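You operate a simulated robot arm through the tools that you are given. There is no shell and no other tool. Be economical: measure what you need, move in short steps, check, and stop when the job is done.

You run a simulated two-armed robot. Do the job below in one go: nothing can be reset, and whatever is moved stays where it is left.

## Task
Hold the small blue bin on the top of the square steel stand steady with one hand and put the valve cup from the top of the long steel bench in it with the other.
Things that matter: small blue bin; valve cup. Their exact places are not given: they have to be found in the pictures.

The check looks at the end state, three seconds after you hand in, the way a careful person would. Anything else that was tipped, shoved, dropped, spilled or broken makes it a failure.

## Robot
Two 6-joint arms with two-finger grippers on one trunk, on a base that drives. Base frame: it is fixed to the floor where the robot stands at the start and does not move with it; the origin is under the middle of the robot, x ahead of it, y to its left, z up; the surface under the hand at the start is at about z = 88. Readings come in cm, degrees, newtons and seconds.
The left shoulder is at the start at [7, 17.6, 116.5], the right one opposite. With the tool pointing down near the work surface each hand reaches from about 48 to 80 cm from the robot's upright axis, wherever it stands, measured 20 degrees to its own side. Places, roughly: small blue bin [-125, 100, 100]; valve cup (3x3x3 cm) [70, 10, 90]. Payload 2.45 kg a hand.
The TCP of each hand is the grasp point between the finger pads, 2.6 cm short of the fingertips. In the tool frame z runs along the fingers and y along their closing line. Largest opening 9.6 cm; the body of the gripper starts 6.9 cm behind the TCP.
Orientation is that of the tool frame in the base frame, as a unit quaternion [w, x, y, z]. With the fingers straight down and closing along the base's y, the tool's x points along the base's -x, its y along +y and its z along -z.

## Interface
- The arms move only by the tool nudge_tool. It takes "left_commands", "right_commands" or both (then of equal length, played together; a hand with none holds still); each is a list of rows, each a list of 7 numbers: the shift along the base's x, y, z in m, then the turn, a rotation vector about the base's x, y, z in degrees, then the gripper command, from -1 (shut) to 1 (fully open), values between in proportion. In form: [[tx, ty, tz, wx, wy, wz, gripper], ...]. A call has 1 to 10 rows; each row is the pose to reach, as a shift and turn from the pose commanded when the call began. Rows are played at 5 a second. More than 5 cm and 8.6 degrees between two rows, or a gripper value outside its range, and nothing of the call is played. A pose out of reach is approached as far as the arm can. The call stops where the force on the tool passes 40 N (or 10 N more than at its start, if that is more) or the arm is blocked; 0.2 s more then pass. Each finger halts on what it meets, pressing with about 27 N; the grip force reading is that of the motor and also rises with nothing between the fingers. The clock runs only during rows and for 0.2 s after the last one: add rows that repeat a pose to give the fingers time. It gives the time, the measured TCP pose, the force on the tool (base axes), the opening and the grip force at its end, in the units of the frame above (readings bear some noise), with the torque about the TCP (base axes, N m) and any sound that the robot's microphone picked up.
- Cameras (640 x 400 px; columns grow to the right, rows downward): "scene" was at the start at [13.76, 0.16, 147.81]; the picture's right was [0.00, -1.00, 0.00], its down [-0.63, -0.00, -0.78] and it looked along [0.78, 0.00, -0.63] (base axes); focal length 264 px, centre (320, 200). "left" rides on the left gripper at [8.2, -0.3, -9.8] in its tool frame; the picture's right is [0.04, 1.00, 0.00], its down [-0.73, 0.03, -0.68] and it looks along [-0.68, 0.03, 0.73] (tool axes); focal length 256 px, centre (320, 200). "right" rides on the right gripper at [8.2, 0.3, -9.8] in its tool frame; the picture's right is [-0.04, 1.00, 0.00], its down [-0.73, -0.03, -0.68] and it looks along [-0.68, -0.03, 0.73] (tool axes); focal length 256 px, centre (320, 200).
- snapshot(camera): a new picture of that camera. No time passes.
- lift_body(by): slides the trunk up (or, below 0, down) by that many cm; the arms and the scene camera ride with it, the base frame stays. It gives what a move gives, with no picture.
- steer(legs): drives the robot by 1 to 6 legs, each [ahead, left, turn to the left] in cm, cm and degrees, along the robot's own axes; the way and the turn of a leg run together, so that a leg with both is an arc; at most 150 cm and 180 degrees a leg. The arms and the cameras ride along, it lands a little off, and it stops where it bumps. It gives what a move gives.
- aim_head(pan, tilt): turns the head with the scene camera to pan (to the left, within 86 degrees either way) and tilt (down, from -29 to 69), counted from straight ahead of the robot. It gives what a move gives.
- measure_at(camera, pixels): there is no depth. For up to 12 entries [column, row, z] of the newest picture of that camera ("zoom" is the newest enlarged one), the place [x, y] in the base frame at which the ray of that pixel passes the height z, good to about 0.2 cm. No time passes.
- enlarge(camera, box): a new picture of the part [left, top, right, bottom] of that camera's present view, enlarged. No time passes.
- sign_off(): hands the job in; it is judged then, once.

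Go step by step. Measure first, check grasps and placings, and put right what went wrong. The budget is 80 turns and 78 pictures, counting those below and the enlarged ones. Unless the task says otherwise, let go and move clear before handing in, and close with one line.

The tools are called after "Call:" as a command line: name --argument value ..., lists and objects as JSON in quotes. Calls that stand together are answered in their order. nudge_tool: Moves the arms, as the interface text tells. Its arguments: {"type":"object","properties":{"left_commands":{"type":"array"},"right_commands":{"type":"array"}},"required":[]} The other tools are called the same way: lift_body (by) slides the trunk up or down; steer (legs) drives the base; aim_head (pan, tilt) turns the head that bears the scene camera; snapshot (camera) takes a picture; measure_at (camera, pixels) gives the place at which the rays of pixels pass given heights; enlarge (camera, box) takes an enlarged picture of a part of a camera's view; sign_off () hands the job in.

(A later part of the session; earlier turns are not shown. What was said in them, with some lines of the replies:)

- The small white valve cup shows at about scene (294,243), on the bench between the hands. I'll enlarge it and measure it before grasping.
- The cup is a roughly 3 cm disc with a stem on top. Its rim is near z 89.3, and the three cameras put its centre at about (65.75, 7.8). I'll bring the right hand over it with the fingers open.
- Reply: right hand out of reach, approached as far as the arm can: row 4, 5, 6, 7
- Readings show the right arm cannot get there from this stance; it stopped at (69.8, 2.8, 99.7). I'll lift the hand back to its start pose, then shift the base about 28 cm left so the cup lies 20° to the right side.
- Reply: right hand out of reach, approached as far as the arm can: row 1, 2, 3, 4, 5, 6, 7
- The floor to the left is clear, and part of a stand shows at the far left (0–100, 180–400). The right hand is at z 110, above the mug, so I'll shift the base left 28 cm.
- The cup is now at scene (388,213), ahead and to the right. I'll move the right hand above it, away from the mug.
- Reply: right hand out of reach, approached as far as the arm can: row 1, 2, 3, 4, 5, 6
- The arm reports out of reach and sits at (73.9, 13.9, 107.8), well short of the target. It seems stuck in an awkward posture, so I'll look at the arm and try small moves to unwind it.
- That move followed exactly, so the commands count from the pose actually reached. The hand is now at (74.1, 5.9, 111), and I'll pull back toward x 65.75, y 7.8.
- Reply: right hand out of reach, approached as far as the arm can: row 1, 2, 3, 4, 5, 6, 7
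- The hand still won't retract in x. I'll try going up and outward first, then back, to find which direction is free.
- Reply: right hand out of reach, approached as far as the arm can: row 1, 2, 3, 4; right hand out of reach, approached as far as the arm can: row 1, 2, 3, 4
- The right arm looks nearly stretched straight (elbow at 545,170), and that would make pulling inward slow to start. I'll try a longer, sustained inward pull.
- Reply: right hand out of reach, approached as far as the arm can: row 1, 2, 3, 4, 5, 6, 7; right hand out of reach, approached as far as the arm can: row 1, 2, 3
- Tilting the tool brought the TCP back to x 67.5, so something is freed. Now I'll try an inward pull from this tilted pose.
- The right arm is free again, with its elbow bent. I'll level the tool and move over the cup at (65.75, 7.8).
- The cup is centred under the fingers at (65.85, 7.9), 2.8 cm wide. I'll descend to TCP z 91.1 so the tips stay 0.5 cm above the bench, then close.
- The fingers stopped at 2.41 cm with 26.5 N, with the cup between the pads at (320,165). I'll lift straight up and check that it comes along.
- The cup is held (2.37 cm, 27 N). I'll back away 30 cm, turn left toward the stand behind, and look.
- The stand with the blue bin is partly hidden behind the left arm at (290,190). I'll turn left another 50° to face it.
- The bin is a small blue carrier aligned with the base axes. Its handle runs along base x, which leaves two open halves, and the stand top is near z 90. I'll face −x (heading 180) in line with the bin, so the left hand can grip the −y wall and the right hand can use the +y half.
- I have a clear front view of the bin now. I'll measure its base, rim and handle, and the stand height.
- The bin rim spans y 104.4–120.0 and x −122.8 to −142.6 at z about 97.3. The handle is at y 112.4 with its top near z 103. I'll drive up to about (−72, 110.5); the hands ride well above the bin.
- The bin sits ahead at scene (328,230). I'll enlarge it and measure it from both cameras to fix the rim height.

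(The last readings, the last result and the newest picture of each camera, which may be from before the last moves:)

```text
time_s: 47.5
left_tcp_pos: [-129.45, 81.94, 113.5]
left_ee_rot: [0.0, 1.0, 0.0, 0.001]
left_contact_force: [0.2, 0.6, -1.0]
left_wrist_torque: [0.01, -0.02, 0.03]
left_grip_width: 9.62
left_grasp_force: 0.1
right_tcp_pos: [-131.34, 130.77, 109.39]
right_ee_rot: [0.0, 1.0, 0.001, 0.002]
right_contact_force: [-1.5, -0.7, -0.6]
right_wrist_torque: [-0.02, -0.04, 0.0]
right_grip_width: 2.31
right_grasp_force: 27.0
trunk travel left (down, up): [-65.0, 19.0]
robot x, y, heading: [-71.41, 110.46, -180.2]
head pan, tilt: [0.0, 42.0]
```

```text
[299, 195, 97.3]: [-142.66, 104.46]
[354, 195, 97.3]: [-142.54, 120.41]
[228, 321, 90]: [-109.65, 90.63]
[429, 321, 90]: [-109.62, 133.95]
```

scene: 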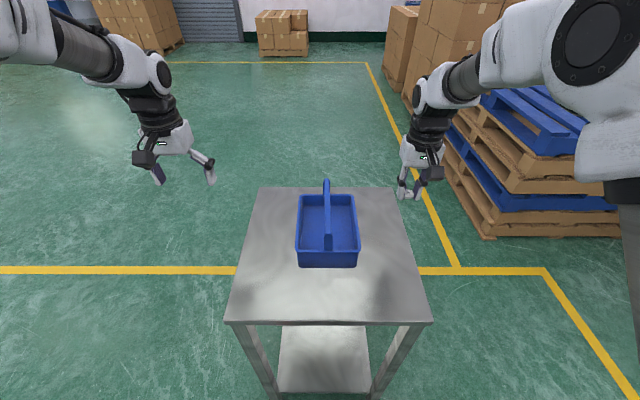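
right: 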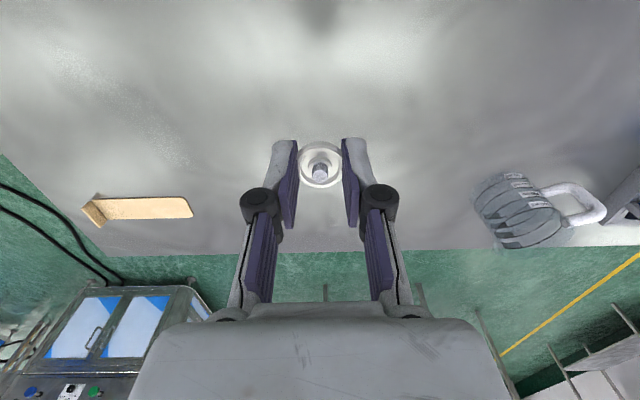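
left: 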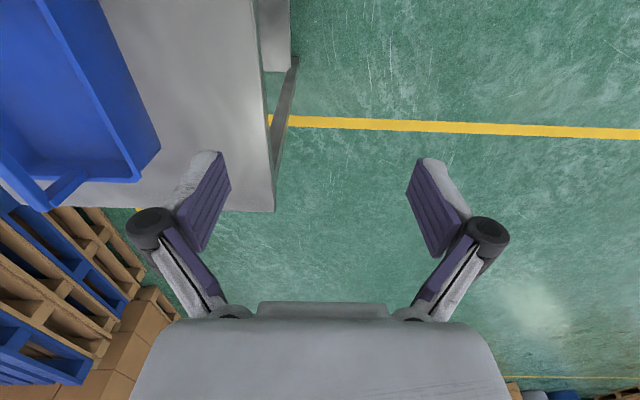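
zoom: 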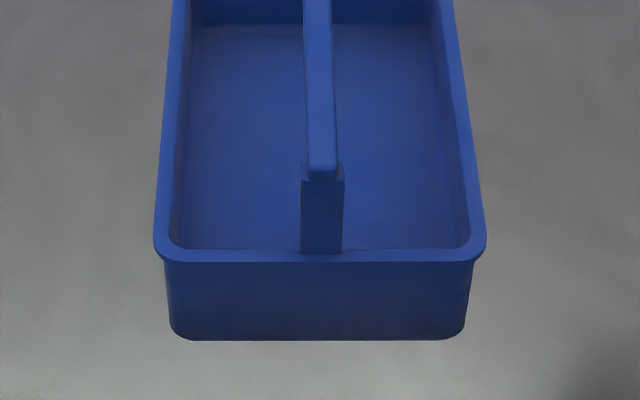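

The −y wall runs from y 104.45 to 105.1 at x about −130. I'll bring the left hand over it at (−128, 104.8), partly closed and still high, and check that it gets there.

Call:
nudge_tool --left_commands '[[0, 0.03, 0, 0, 0, 0, 0.5], [0.003, 0.06, 0, 0, 0, 0, 0], [0.006, 0.1, 0, 0, 0, 0, -0.1], [0.01, 0.14, 0, 0, 0, 0, -0.1], [0.014, 0.18, -0.01, 0, 0, 0, -0.1], [0.014, 0.21, -0.03, 0, 0, 0, -0.1], [0.014, 0.2285, -0.05, 0, 0, 0, -0.1], [0.014, 0.2285, -0.05, 0, 0, 0, -0.1]]'

Call:
snapshot --camera "left"

Call:
snapshot --camera "scene"

```text
time_s: 49.5
left_tcp_pos: [-130.29, 100.55, 110.54]
left_ee_rot: [-0.041, 0.999, 0.028, -0.004]
left_contact_force: [-1.0, 0.4, -0.1]
left_wrist_torque: [0.0, 0.02, 0.0]
left_grip_width: 4.28
left_grasp_force: 0.0
left hand out of reach, approached as far as the arm can: row 6, 7, 8
right_tcp_pos: [-131.2, 130.72, 109.48]
right_ee_rot: [-0.001, 1.0, 0.001, 0.001]
right_contact_force: [-0.4, -0.9, -0.3]
right_wrist_torque: [0.01, -0.01, 0.01]
right_grip_width: 2.33
right_grasp_force: 27.0
trunk travel left (down, up): [-65.0, 19.0]
robot x, y, heading: [-71.74, 110.19, -179.9]
head pan, tilt: [0.0, 42.0]
stopped in row 8 (left hand): the arm was blocked; the commanded pose is now the measured one
```

```text
47 pictures are left
```

left: 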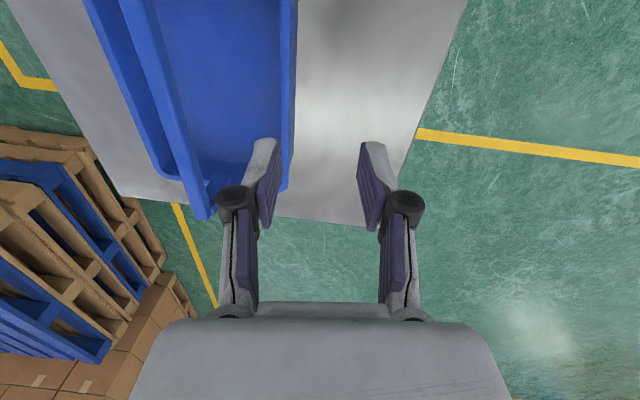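

```text
46 pictures are left
```

scene: 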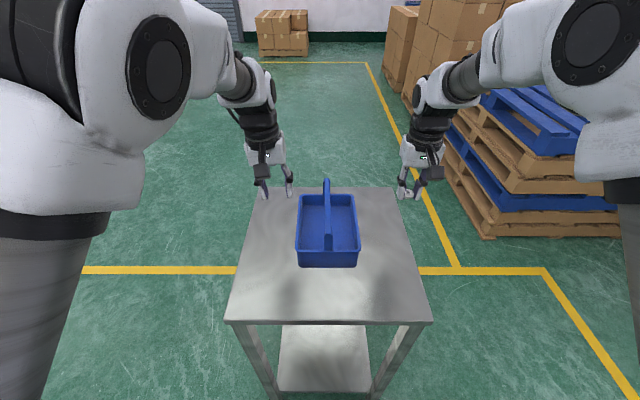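

The left arm blocks as it comes inward; its elbow crowds the head, and it reached only y 100.5. Facing the bin from −y (heading 90) lets me use its 20 cm length, so the hands stay about 15 cm apart. I'll draw the left hand back and level it first.

Call:
nudge_tool --left_commands '[[0, -0.02, 0.01, -2, 0, -1.5, -0.1], [0.003, -0.06, 0.02, -4.7, -0.5, -3.2, 0.5], [0.006, -0.1, 0.03, -4.7, -0.5, -3.2, 0.5], [0.009, -0.14, 0.03, -4.7, -0.5, -3.2, 0.5], [0.009, -0.185, 0.03, -4.7, -0.5, -3.2, 0.5], [0.009, -0.185, 0.03, -4.7, -0.5, -3.2, 0.5]]'

```text
time_s: 50.9
left_tcp_pos: [-129.42, 82.46, 113.37]
left_ee_rot: [0.004, 1.0, -0.001, 0.0]
left_contact_force: [0.7, 0.2, 0.0]
left_wrist_torque: [-0.03, -0.01, 0.02]
left_grip_width: 7.2
left_grasp_force: 0.0
right_tcp_pos: [-131.16, 130.96, 109.42]
right_ee_rot: [0.0, 1.0, 0.0, 0.001]
right_contact_force: [-0.8, 0.3, 0.7]
right_wrist_torque: [-0.04, 0.05, -0.02]
right_grip_width: 2.32
right_grasp_force: 26.5
trunk travel left (down, up): [-65.0, 19.0]
robot x, y, heading: [-71.67, 110.78, -180.0]
head pan, tilt: [0.0, 42.0]
```

The left hand is back at (−129.4, 82.5, 113.4) and level. I'll back out, go around, and face +y.

Call:
steer --legs '[[-36, 0, 0], [0, 82, 0], [0, 0, -90]]'

Call:
aim_head --pan 60 --tilt 30

Call:
snapshot --camera "scene"

```text
time_s: 61.1
left_tcp_pos: [-61.55, 87.18, 113.26]
left_ee_rot: [-0.002, -0.695, 0.719, 0.002]
left_contact_force: [0.1, -0.9, 0.8]
left_wrist_torque: [0.02, 0.01, 0.0]
left_grip_width: 7.19
left_grasp_force: 0.1
right_tcp_pos: [-13.12, 87.35, 109.48]
right_ee_rot: [-0.001, -0.697, 0.717, -0.001]
right_contact_force: [-0.1, -0.1, 0.2]
right_wrist_torque: [-0.02, 0.02, -0.02]
right_grip_width: 2.3
right_grasp_force: 26.9
trunk travel left (down, up): [-65.0, 19.0]
robot x, y, heading: [-34.65, 28.29, 88.5]
head pan, tilt: [0.0, 42.0]
```

```text
time_s: 62.4
left_tcp_pos: [-61.39, 87.17, 113.37]
left_ee_rot: [-0.002, -0.695, 0.719, 0.001]
left_contact_force: [-0.4, -0.1, -0.3]
left_wrist_torque: [0.02, 0.02, -0.02]
left_grip_width: 7.19
left_grasp_force: 0.1
right_tcp_pos: [-12.99, 87.38, 109.37]
right_ee_rot: [-0.001, -0.697, 0.717, -0.001]
right_contact_force: [0.4, -0.3, 0.0]
right_wrist_torque: [0.02, -0.01, 0.03]
right_grip_width: 2.32
right_grasp_force: 27.0
trunk travel left (down, up): [-65.0, 19.0]
robot x, y, heading: [-35.13, 28.31, 88.2]
head pan, tilt: [60.0, 30.0]
```

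```text
45 pictures are left
```

scene: 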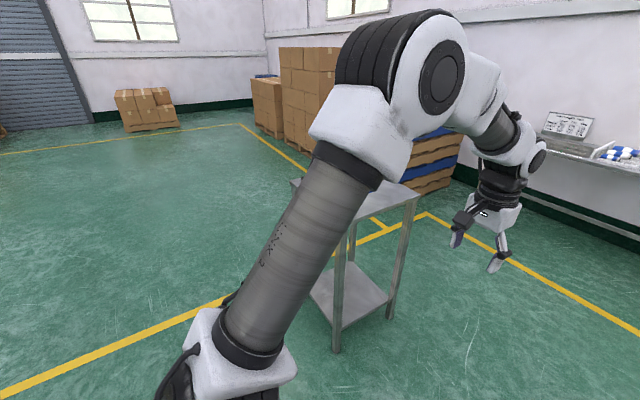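

The floor to the left is clear. I'll trim the heading, slide about 100 cm left in front of the stand, and look.

Call:
steer --legs '[[0, 0, 1.8], [0, 100, 0]]'

Call:
aim_head --pan 0 --tilt 38

Call:
snapshot --camera "scene"

Call:
enlarge --camera "scene" --box '[240, 140, 400, 240]'

```text
time_s: 67.9
left_tcp_pos: [-162.18, 86.97, 113.44]
left_ee_rot: [-0.003, -0.701, 0.713, 0.003]
left_contact_force: [-0.5, 0.2, 0.4]
left_wrist_torque: [0.0, 0.06, 0.02]
left_grip_width: 7.21
left_grasp_force: 0.0
right_tcp_pos: [-113.82, 88.14, 109.25]
right_ee_rot: [-0.001, -0.703, 0.711, -0.001]
right_contact_force: [0.6, 0.2, 0.2]
right_wrist_torque: [0.01, -0.03, -0.01]
right_grip_width: 2.3
right_grasp_force: 26.8
trunk travel left (down, up): [-65.0, 19.0]
robot x, y, heading: [-134.65, 28.88, 89.3]
head pan, tilt: [60.0, 30.0]
```

```text
time_s: 69.2
left_tcp_pos: [-162.2, 87.06, 113.34]
left_ee_rot: [-0.002, -0.701, 0.713, 0.003]
left_contact_force: [-0.8, -0.3, 0.2]
left_wrist_torque: [0.02, -0.01, -0.04]
left_grip_width: 7.2
left_grasp_force: 0.1
right_tcp_pos: [-113.7, 88.2, 109.4]
right_ee_rot: [0.0, -0.703, 0.711, 0.0]
right_contact_force: [0.3, -0.2, -0.4]
right_wrist_torque: [0.02, 0.01, -0.05]
right_grip_width: 2.32
right_grasp_force: 27.0
trunk travel left (down, up): [-65.0, 19.0]
robot x, y, heading: [-134.85, 29.05, 89.4]
head pan, tilt: [0.0, 38.0]
```

```text
44 pictures are left
```

scene: 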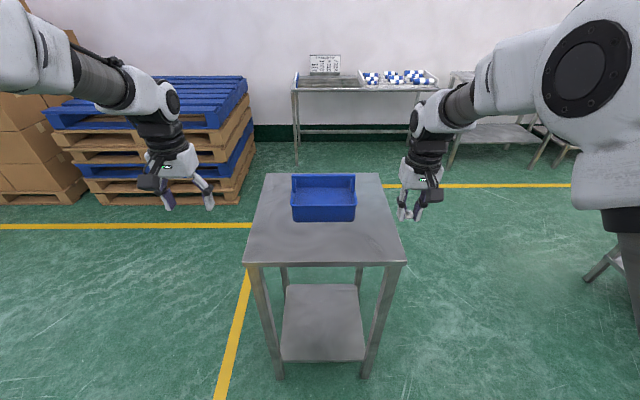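

```text
4.00 times, centred on (320, 190) of scene
```

zoom: 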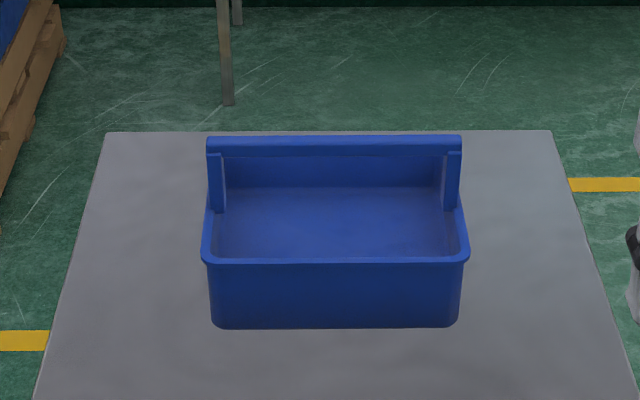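

The near half of the bin is open in front of the handle, and the end walls carry the handle posts at mid-depth. I'll drive 15 cm ahead, trim the heading, and re-measure.

Call:
steer --legs '[[15, 0, 0.6]]'

Call:
snapshot --camera "scene"

Call:
enlarge --camera "scene" --box '[256, 170, 384, 250]'

```text
time_s: 70.6
left_tcp_pos: [-163.02, 100.93, 113.49]
left_ee_rot: [0.002, 0.707, -0.707, -0.004]
left_contact_force: [-0.2, 0.1, 0.4]
left_wrist_torque: [-0.02, 0.0, 0.0]
left_grip_width: 7.19
left_grasp_force: 0.0
right_tcp_pos: [-114.63, 102.94, 109.67]
right_ee_rot: [0.0, 0.709, -0.706, -0.001]
right_contact_force: [-0.4, 0.4, 0.3]
right_wrist_torque: [0.01, 0.03, -0.01]
right_grip_width: 2.33
right_grasp_force: 27.0
trunk travel left (down, up): [-65.0, 19.0]
robot x, y, heading: [-134.94, 43.14, 90.5]
head pan, tilt: [0.0, 38.0]
```

```text
42 pictures are left
```

scene: 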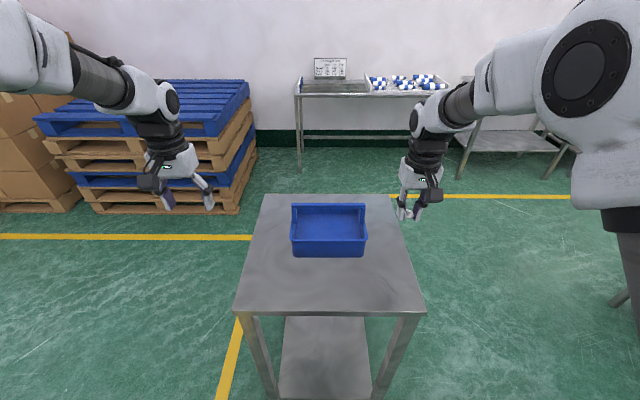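

```text
5.00 times, centred on (320, 210) of scene
```

zoom: 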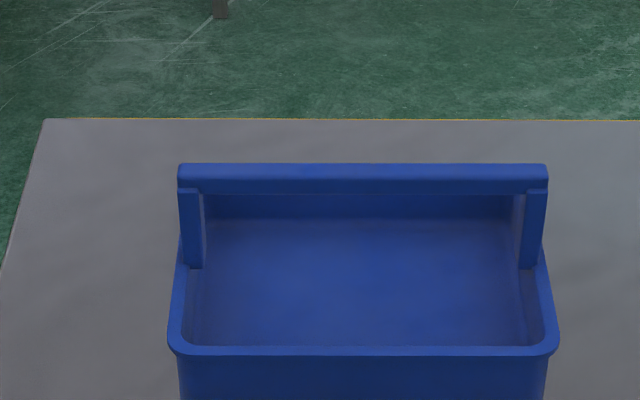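

Call:
measure_at --camera "zoom" --pixels '[[174, 305, 97.3], [188, 305, 97.3], [360, 355, 97.3], [538, 305, 97.3], [552, 305, 97.3], [195, 265, 97.3], [180, 190, 103], [205, 190, 103], [360, 192, 103]]'

```text
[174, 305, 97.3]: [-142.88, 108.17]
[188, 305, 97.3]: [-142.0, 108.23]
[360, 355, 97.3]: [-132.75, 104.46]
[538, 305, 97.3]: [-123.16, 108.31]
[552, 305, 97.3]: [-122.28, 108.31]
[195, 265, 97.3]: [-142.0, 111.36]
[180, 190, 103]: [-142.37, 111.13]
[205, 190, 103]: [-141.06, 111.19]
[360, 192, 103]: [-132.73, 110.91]
```

The left end wall is at x −142.4, and its near half runs y 105–111.3. I'll bring the left hand above (−142.4, 108.2), staying high, and check that it reaches.

Call:
nudge_tool --left_commands '[[0.0, 0.035, 0, 0, 0, 0, 0.2], [0.0, 0.073, 0, 0, 0, 0, -0.05], [0.04, 0.073, -0.01, 0, 0, 0, -0.05], [0.08, 0.073, -0.02, 0, 0, 0, -0.05], [0.12, 0.073, -0.03, 0, 0, 0, -0.05], [0.16, 0.073, -0.04, 0, 0, 0, -0.05], [0.19, 0.073, -0.05, 0, 0, 0, -0.05], [0.206, 0.073, -0.06, 0, 0, 0, -0.05], [0.206, 0.073, -0.06, 0, 0, 0, -0.05]]'

Call:
snapshot --camera "left"

Call:
snapshot --camera "scene"

```text
time_s: 72.6
left_tcp_pos: [-142.32, 108.22, 107.22]
left_ee_rot: [0.002, 0.708, -0.706, -0.003]
left_contact_force: [0.0, 0.1, 0.1]
left_wrist_torque: [-0.03, -0.04, 0.01]
left_grip_width: 4.57
left_grasp_force: 0.0
right_tcp_pos: [-114.67, 103.04, 109.38]
right_ee_rot: [0.001, 0.709, -0.705, 0.001]
right_contact_force: [0.3, -0.7, -0.1]
right_wrist_torque: [-0.02, 0.02, -0.01]
right_grip_width: 2.32
right_grasp_force: 27.0
trunk travel left (down, up): [-65.0, 19.0]
robot x, y, heading: [-134.7, 42.99, 90.4]
head pan, tilt: [0.0, 38.0]
```

```text
40 pictures are left
```

left: 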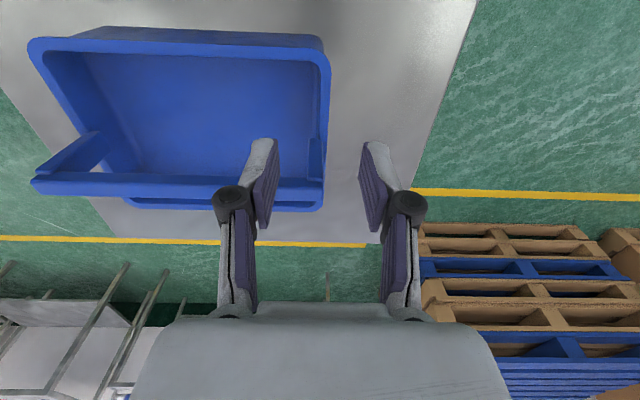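

```text
39 pictures are left
```

scene: 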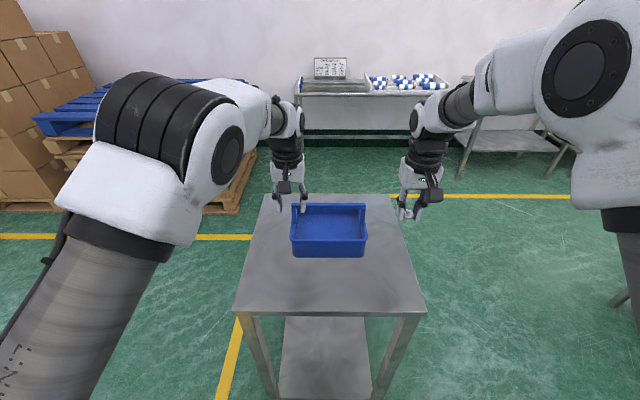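

The left hand is in place at (−142.3, 108.2, 107.2), with the end wall between the pads near left (325,100). I'll confirm the wall position from this camera.

Call:
measure_at --camera "left" --pixels '[[331, 90, 97.3], [318, 90, 97.3], [331, 60, 97.3], [326, 135, 97.3], [310, 140, 97.3]]'

```text
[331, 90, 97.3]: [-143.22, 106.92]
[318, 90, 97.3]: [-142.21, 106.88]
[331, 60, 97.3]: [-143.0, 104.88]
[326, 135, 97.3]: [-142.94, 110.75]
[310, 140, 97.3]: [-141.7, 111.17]
```

The wall centre is at x −142.5. I'll descend to TCP z 97, stopping short if there is contact, then close gently.

Call:
nudge_tool --left_commands '[[-0.002, 0, -0.03, 0, 0, 0, -0.05], [-0.002, 0, -0.06, 0, 0, 0, -0.05], [-0.002, 0, -0.08, 0, 0, 0, -0.05], [-0.002, 0, -0.092, 0, 0, 0, -0.05], [-0.002, 0, -0.1, 0, 0, 0, -0.05], [-0.002, 0, -0.1, 0, 0, 0, -0.05]]'

Call:
snapshot --camera "left"

Call:
enlarge --camera "scene" --box '[240, 160, 400, 260]'

```text
time_s: 74.0
left_tcp_pos: [-142.54, 108.43, 97.41]
left_ee_rot: [0.003, 0.708, -0.707, -0.002]
left_contact_force: [-0.1, 0.1, -0.9]
left_wrist_torque: [0.0, 0.0, -0.02]
left_grip_width: 4.55
left_grasp_force: 0.1
right_tcp_pos: [-114.6, 103.02, 109.41]
right_ee_rot: [0.001, 0.709, -0.706, 0.001]
right_contact_force: [0.4, -0.2, 0.6]
right_wrist_torque: [0.02, -0.01, 0.02]
right_grip_width: 2.31
right_grasp_force: 26.8
trunk travel left (down, up): [-65.0, 19.0]
robot x, y, heading: [-134.64, 43.37, 90.1]
head pan, tilt: [0.0, 38.0]
```

```text
38 pictures are left
```

left: 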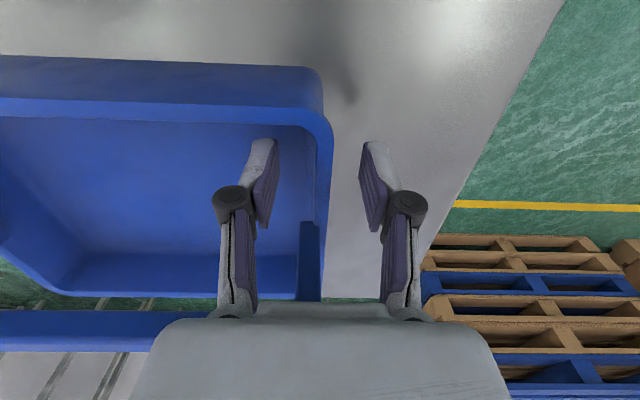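

```text
4.00 times, centred on (320, 210) of scene
```

zoom: 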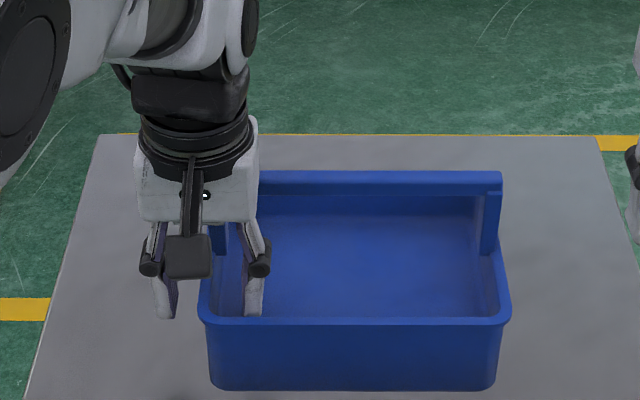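

The fingers straddle the end wall with the post clear behind them. I'll close the left hand on the wall.

Call:
nudge_tool --left_commands '[[0, 0, 0, 0, 0, 0, -0.35], [0, 0, 0, 0, 0, 0, -0.6], [0, 0, 0, 0, 0, 0, -0.75], [0, 0, 0, 0, 0, 0, -0.85], [0, 0, 0, 0, 0, 0, -1], [0, 0, 0, 0, 0, 0, -1]]'

Call:
enlarge --camera "scene" --box '[240, 160, 400, 260]'

```text
time_s: 75.4
left_tcp_pos: [-142.68, 108.38, 97.57]
left_ee_rot: [0.003, 0.708, -0.706, -0.002]
left_contact_force: [-0.9, 0.5, -0.1]
left_wrist_torque: [0.01, 0.0, 0.02]
left_grip_width: 0.63
left_grasp_force: 27.1
right_tcp_pos: [-114.7, 103.07, 109.4]
right_ee_rot: [0.001, 0.709, -0.705, 0.001]
right_contact_force: [0.1, 0.4, -0.4]
right_wrist_torque: [0.01, 0.02, 0.02]
right_grip_width: 2.31
right_grasp_force: 27.0
trunk travel left (down, up): [-65.0, 19.0]
robot x, y, heading: [-134.58, 43.21, 90.3]
head pan, tilt: [0.0, 38.0]
```

```text
4.00 times, centred on (320, 210) of scene
```

zoom: 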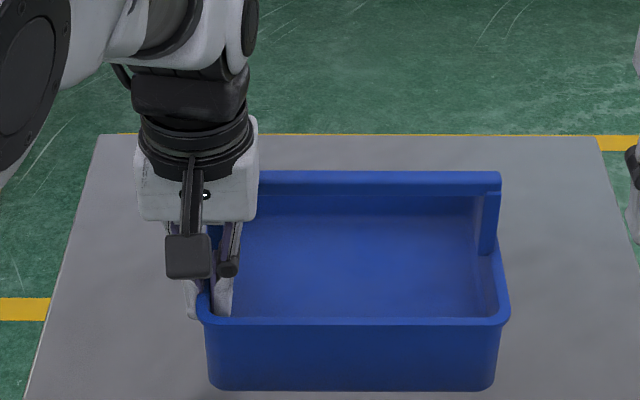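

The left hand holds the wall (0.63 cm, 27 N) and the bin hasn't moved. Next I'll bring the right hand with the cup over the near half at (−127.5, 108), still above the rim.

Call:
nudge_tool --right_commands '[[0, 0.03, 0, 0, 0, 0, -1], [0, 0.05, 0, 0, 0, 0, -1], [-0.03, 0.05, 0, 0, 0, 0, -1], [-0.06, 0.05, -0.005, 0, 0, 0, -1], [-0.09, 0.05, -0.01, 0, 0, 0, -1], [-0.115, 0.05, -0.02, 0, 0, 0, -1], [-0.128, 0.05, -0.03, 0, 0, 0, -1], [-0.128, 0.05, -0.03, 0, 0, 0, -1]]'

Call:
enlarge --camera "scene" --box '[240, 160, 400, 260]'

Call:
snapshot --camera "right"

```text
time_s: 77.2
left_tcp_pos: [-142.55, 108.21, 97.44]
left_ee_rot: [0.003, 0.708, -0.707, -0.003]
left_contact_force: [0.1, -0.1, 2.0]
left_wrist_torque: [-0.05, 0.01, -0.03]
left_grip_width: 0.6
left_grasp_force: 26.2
right_tcp_pos: [-127.45, 108.0, 106.36]
right_ee_rot: [0.001, 0.709, -0.706, 0.001]
right_contact_force: [0.2, -0.3, -0.6]
right_wrist_torque: [-0.02, -0.01, 0.01]
right_grip_width: 2.31
right_grasp_force: 27.0
trunk travel left (down, up): [-65.0, 19.0]
robot x, y, heading: [-134.87, 43.03, 90.1]
head pan, tilt: [0.0, 38.0]
```

```text
4.00 times, centred on (320, 210) of scene
```

zoom: 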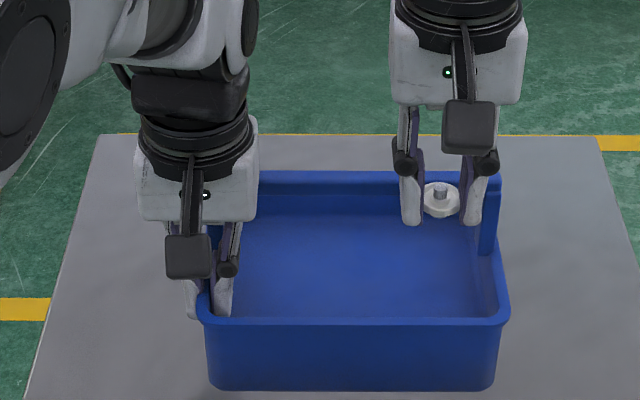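

```text
34 pictures are left
```

right: 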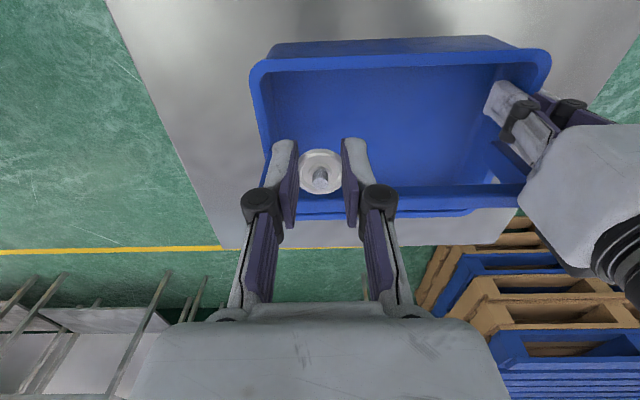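

The cup is over the near half and clear of the handle. I'll shift 1.3 cm inward for room by the right post and descend to TCP z 95.8.

Call:
nudge_tool --right_commands '[[-0.013, 0, -0.02, 0, 0, 0, -1], [-0.013, 0, -0.05, 0, 0, 0, -1], [-0.013, 0, -0.075, 0, 0, 0, -1], [-0.013, 0, -0.095, 0, 0, 0, -1], [-0.013, 0, -0.105, 0, 0, 0, -1], [-0.013, 0, -0.105, 0, 0, 0, -1]]'

Call:
enlarge --camera "scene" --box '[240, 160, 400, 260]'

Call:
snapshot --camera "right"

```text
time_s: 78.6
left_tcp_pos: [-142.59, 108.14, 97.56]
left_ee_rot: [0.002, 0.707, -0.707, -0.002]
left_contact_force: [1.8, 0.0, -4.2]
left_wrist_torque: [0.29, -0.06, 0.33]
left_grip_width: 0.59
left_grasp_force: 27.1
right_tcp_pos: [-128.75, 107.88, 96.33]
right_ee_rot: [0.0, 0.709, -0.705, -0.002]
right_contact_force: [-1.1, 0.0, 20.6]
right_wrist_torque: [0.08, -0.01, -0.02]
right_grip_width: 2.33
right_grasp_force: 27.2
trunk travel left (down, up): [-65.0, 19.0]
robot x, y, heading: [-134.37, 43.3, 90.4]
head pan, tilt: [0.0, 38.0]
```

```text
4.00 times, centred on (320, 210) of scene
```

zoom: 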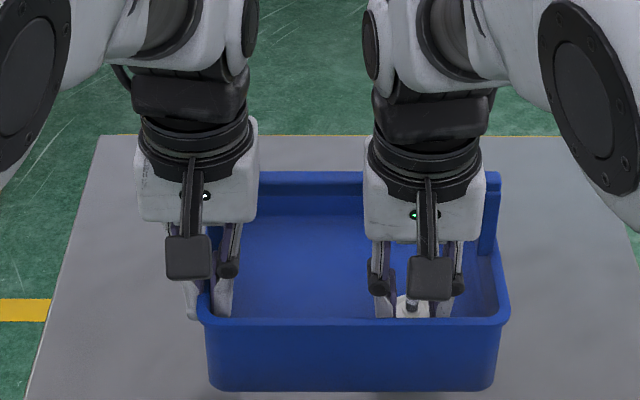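

```text
32 pictures are left
```

right: 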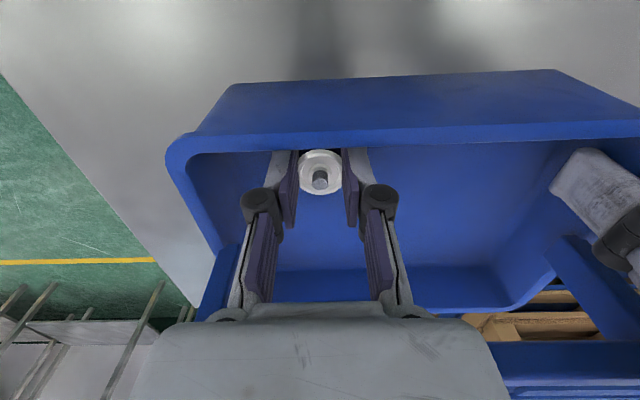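

There's a 20 N upward force with no torque at TCP z 96.3, so the cup is already on the bin floor. I'll ease up 0.4 cm, then open a little.

Call:
nudge_tool --right_commands '[[0, 0, 0.007, 0, 0, 0, -1], [0, 0, 0.007, 0, 0, 0, -1]]'

Call:
enlarge --camera "right" --box '[240, 120, 400, 220]'

```text
time_s: 79.2
left_tcp_pos: [-142.85, 108.37, 97.43]
left_ee_rot: [0.003, 0.707, -0.707, -0.003]
left_contact_force: [0.1, 0.1, -0.1]
left_wrist_torque: [0.02, 0.01, 0.02]
left_grip_width: 0.62
left_grasp_force: 27.2
right_tcp_pos: [-128.73, 107.84, 96.71]
right_ee_rot: [0.0, 0.709, -0.705, 0.002]
right_contact_force: [-0.1, -0.3, 0.1]
right_wrist_torque: [-0.01, 0.0, 0.02]
right_grip_width: 2.31
right_grasp_force: 26.6
trunk travel left (down, up): [-65.0, 19.0]
robot x, y, heading: [-134.95, 43.12, 90.2]
head pan, tilt: [0.0, 38.0]
```

```text
4.00 times, centred on (320, 170) of right
```

zoom: 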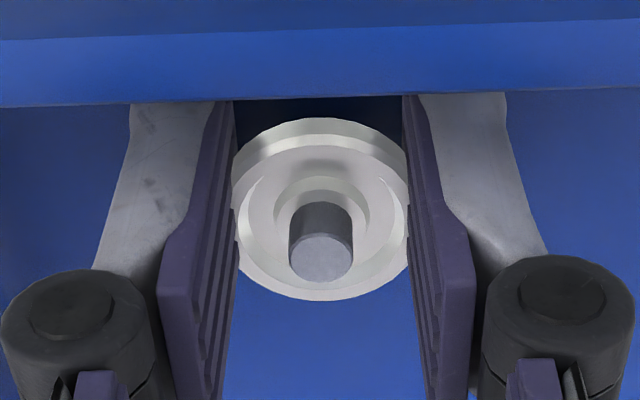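

The force has gone to zero and the cup is just above the bin floor. I'll open the right fingers to about 4.5 cm and let it settle.

Call:
nudge_tool --right_commands '[[0, 0, 0, 0, 0, 0, -0.4], [0, 0, 0, 0, 0, 0, -0.1], [0, 0, 0, 0, 0, 0, -0.1], [0, 0, 0.02, 0, 0, 0, -0.1], [0, 0, 0.05, 0, 0, 0, -0.1], [0, 0, 0.09, 0, 0, 0, -0.1], [0, 0, 0.12, 0, 0, 0, -0.1]]'

Call:
snapshot --camera "right"

```text
time_s: 80.8
left_tcp_pos: [-142.65, 108.22, 97.5]
left_ee_rot: [0.003, 0.707, -0.707, -0.003]
left_contact_force: [-0.4, -0.8, 0.2]
left_wrist_torque: [0.32, 0.01, 0.01]
left_grip_width: 0.58
left_grasp_force: 27.6
right_tcp_pos: [-128.61, 107.81, 108.5]
right_ee_rot: [0.0, 0.709, -0.705, 0.001]
right_contact_force: [1.7, -0.4, 0.4]
right_wrist_torque: [0.02, -0.02, 0.0]
right_grip_width: 4.3
right_grasp_force: 0.0
trunk travel left (down, up): [-65.0, 19.0]
robot x, y, heading: [-134.67, 43.65, 90.1]
head pan, tilt: [0.0, 38.0]
```

```text
30 pictures are left
```

right: 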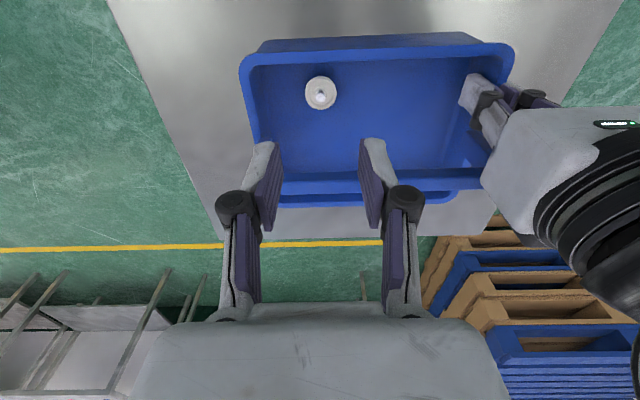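

The cup stands upright in the bin at right (320,92). I'll move the right hand off to its side, then open the left hand by a small amount.

Call:
nudge_tool --right_commands '[[0.03, -0.01, 0.01, 0, 0, 0, -0.1], [0.07, -0.02, 0.01, 0, 0, 0, -0.1], [0.11, -0.04, 0.01, 0, 0, 0, -0.1], [0.13, -0.05, 0.01, 0, 0, 0, -0.1]]'

Call:
nudge_tool --left_commands '[[0, 0, 0, 0, 0, 0, -0.7], [0, 0, 0, 0, 0, 0, -0.4], [0, 0, 0, 0, 0, 0, -0.3], [0, 0, 0, 0, 0, 0, -0.3]]'

Call:
enlarge --camera "scene" --box '[240, 160, 400, 260]'

```text
time_s: 81.8
left_tcp_pos: [-142.65, 108.22, 97.55]
left_ee_rot: [0.003, 0.708, -0.707, -0.003]
left_contact_force: [1.5, -1.0, 1.4]
left_wrist_torque: [0.04, 0.01, -0.05]
left_grip_width: 0.61
left_grasp_force: 27.3
right_tcp_pos: [-115.66, 102.97, 109.78]
right_ee_rot: [0.001, 0.709, -0.705, 0.0]
right_contact_force: [0.1, -0.3, -0.5]
right_wrist_torque: [-0.01, -0.01, 0.02]
right_grip_width: 4.28
right_grasp_force: 0.0
trunk travel left (down, up): [-65.0, 19.0]
robot x, y, heading: [-134.79, 43.56, 90.3]
head pan, tilt: [0.0, 38.0]
```

```text
time_s: 82.8
left_tcp_pos: [-142.56, 108.3, 97.44]
left_ee_rot: [0.003, 0.708, -0.707, -0.003]
left_contact_force: [-0.7, 0.0, -0.9]
left_wrist_torque: [0.01, -0.03, 0.03]
left_grip_width: 3.36
left_grasp_force: 0.2
right_tcp_pos: [-115.64, 103.0, 109.68]
right_ee_rot: [0.001, 0.709, -0.705, 0.001]
right_contact_force: [0.7, 0.2, 0.2]
right_wrist_torque: [-0.03, -0.01, 0.01]
right_grip_width: 4.34
right_grasp_force: 0.0
trunk travel left (down, up): [-65.0, 19.0]
robot x, y, heading: [-134.73, 43.54, 90.4]
head pan, tilt: [0.0, 38.0]
```

```text
4.00 times, centred on (320, 210) of scene
```

zoom: 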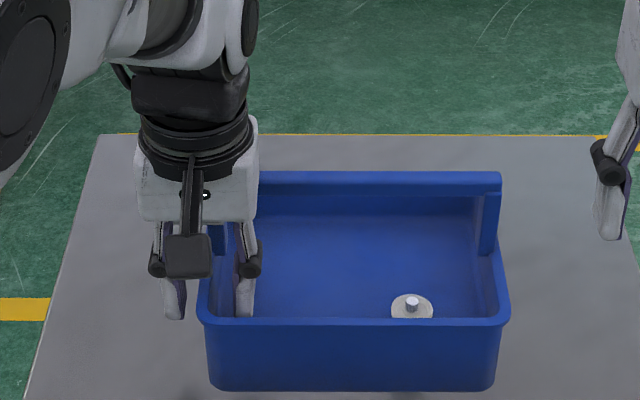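

The left fingers are free (3.36 cm) and the bin is in place with the cup inside at zoom (412,308). I'll lift the left hand straight up and then move it outward.

Call:
nudge_tool --left_commands '[[0, 0, 0.02, 0, 0, 0, -0.3], [0, 0, 0.05, 0, 0, 0, -0.3], [0, 0, 0.09, 0, 0, 0, -0.3], [0, 0, 0.13, 0, 0, 0, -0.3], [-0.04, 0, 0.15, 0, 0, 0, -0.3], [-0.09, -0.01, 0.15, 0, 0, 0, -0.3], [-0.13, -0.03, 0.15, 0, 0, 0, -0.3], [-0.17, -0.05, 0.15, 0, 0, 0, -0.3]]'

Call:
snapshot --camera "scene"

Call:
enlarge --camera "scene" --box '[240, 160, 400, 260]'

```text
refused: row 6 steps farther than a row can; nothing moved
```

```text
28 pictures are left
```

scene: 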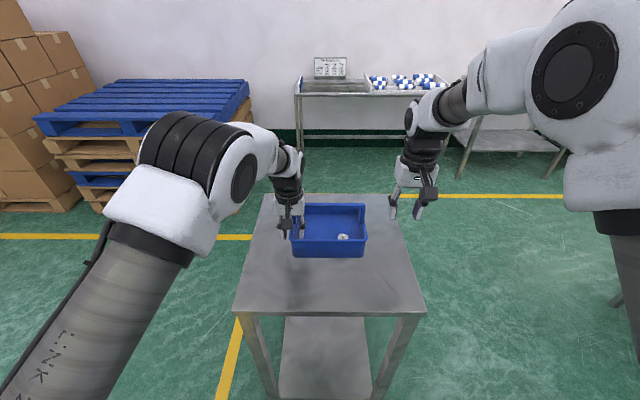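

```text
4.00 times, centred on (320, 210) of scene
```

zoom: 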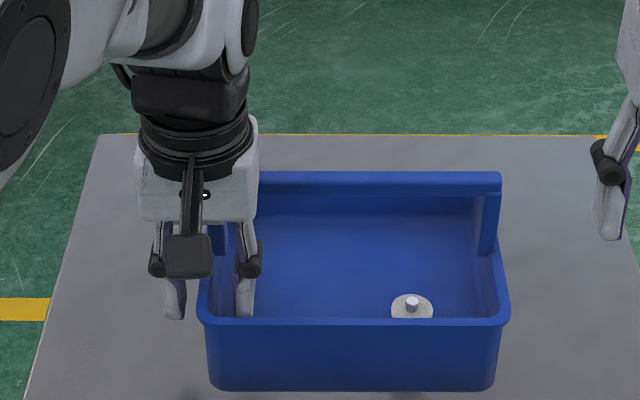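

The move was refused because one step was too long, so nothing moved. I'll repeat it with shorter steps.

Call:
nudge_tool --left_commands '[[0, 0, 0.02, 0, 0, 0, -0.3], [0, 0, 0.05, 0, 0, 0, -0.3], [0, 0, 0.09, 0, 0, 0, -0.3], [0, 0, 0.12, 0, 0, 0, -0.3], [-0.03, 0, 0.14, 0, 0, 0, -0.3], [-0.07, -0.005, 0.15, 0, 0, 0, -0.3], [-0.11, -0.01, 0.15, 0, 0, 0, -0.3], [-0.15, -0.02, 0.15, 0, 0, 0, -0.3], [-0.18, -0.03, 0.15, 0, 0, 0, -0.3]]'

Call:
snapshot --camera "scene"

Call:
enlarge --camera "scene" --box '[240, 160, 400, 260]'

```text
time_s: 84.8
left_tcp_pos: [-160.76, 105.42, 112.18]
left_ee_rot: [-0.002, -0.707, 0.707, 0.004]
left_contact_force: [0.1, -0.2, 0.4]
left_wrist_torque: [-0.04, -0.05, 0.01]
left_grip_width: 3.36
left_grasp_force: 0.1
right_tcp_pos: [-115.83, 102.93, 109.97]
right_ee_rot: [0.0, 0.709, -0.705, 0.001]
right_contact_force: [-0.3, -0.1, 1.0]
right_wrist_torque: [0.01, 0.0, -0.04]
right_grip_width: 4.32
right_grasp_force: 0.0
trunk travel left (down, up): [-65.0, 19.0]
robot x, y, heading: [-134.67, 43.24, 90.1]
head pan, tilt: [0.0, 38.0]
```

```text
26 pictures are left
```

scene: 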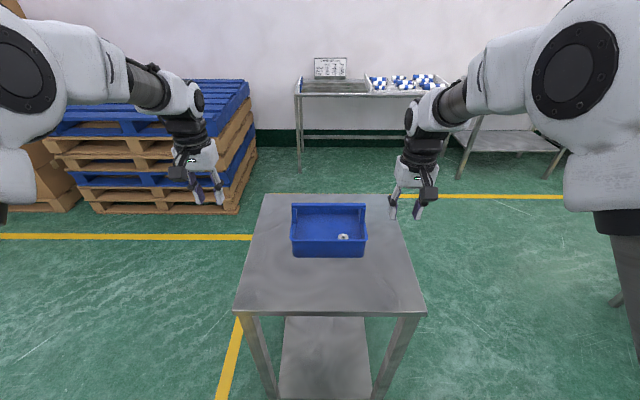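

```text
4.00 times, centred on (320, 210) of scene
```

zoom: 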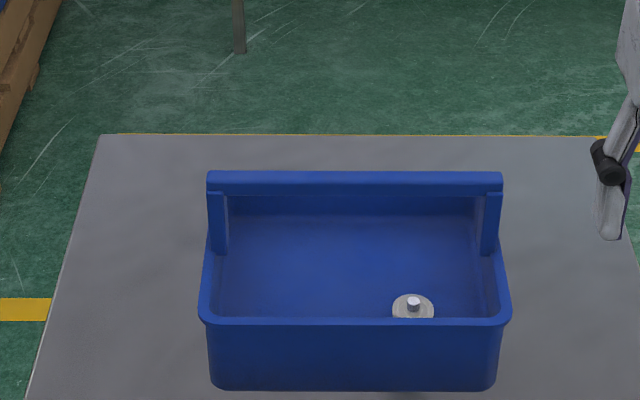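

The bin stands where it was with the cup upright inside at zoom (413,308), and both hands are clear, so I'm handing in.

Call:
sign_off

```text
The job is handed in.
```

The valve cup is standing upright in the small blue bin on the square stand. The left hand held the bin by its end wall while the right hand set the cup down, and both hands were clear when I handed in.
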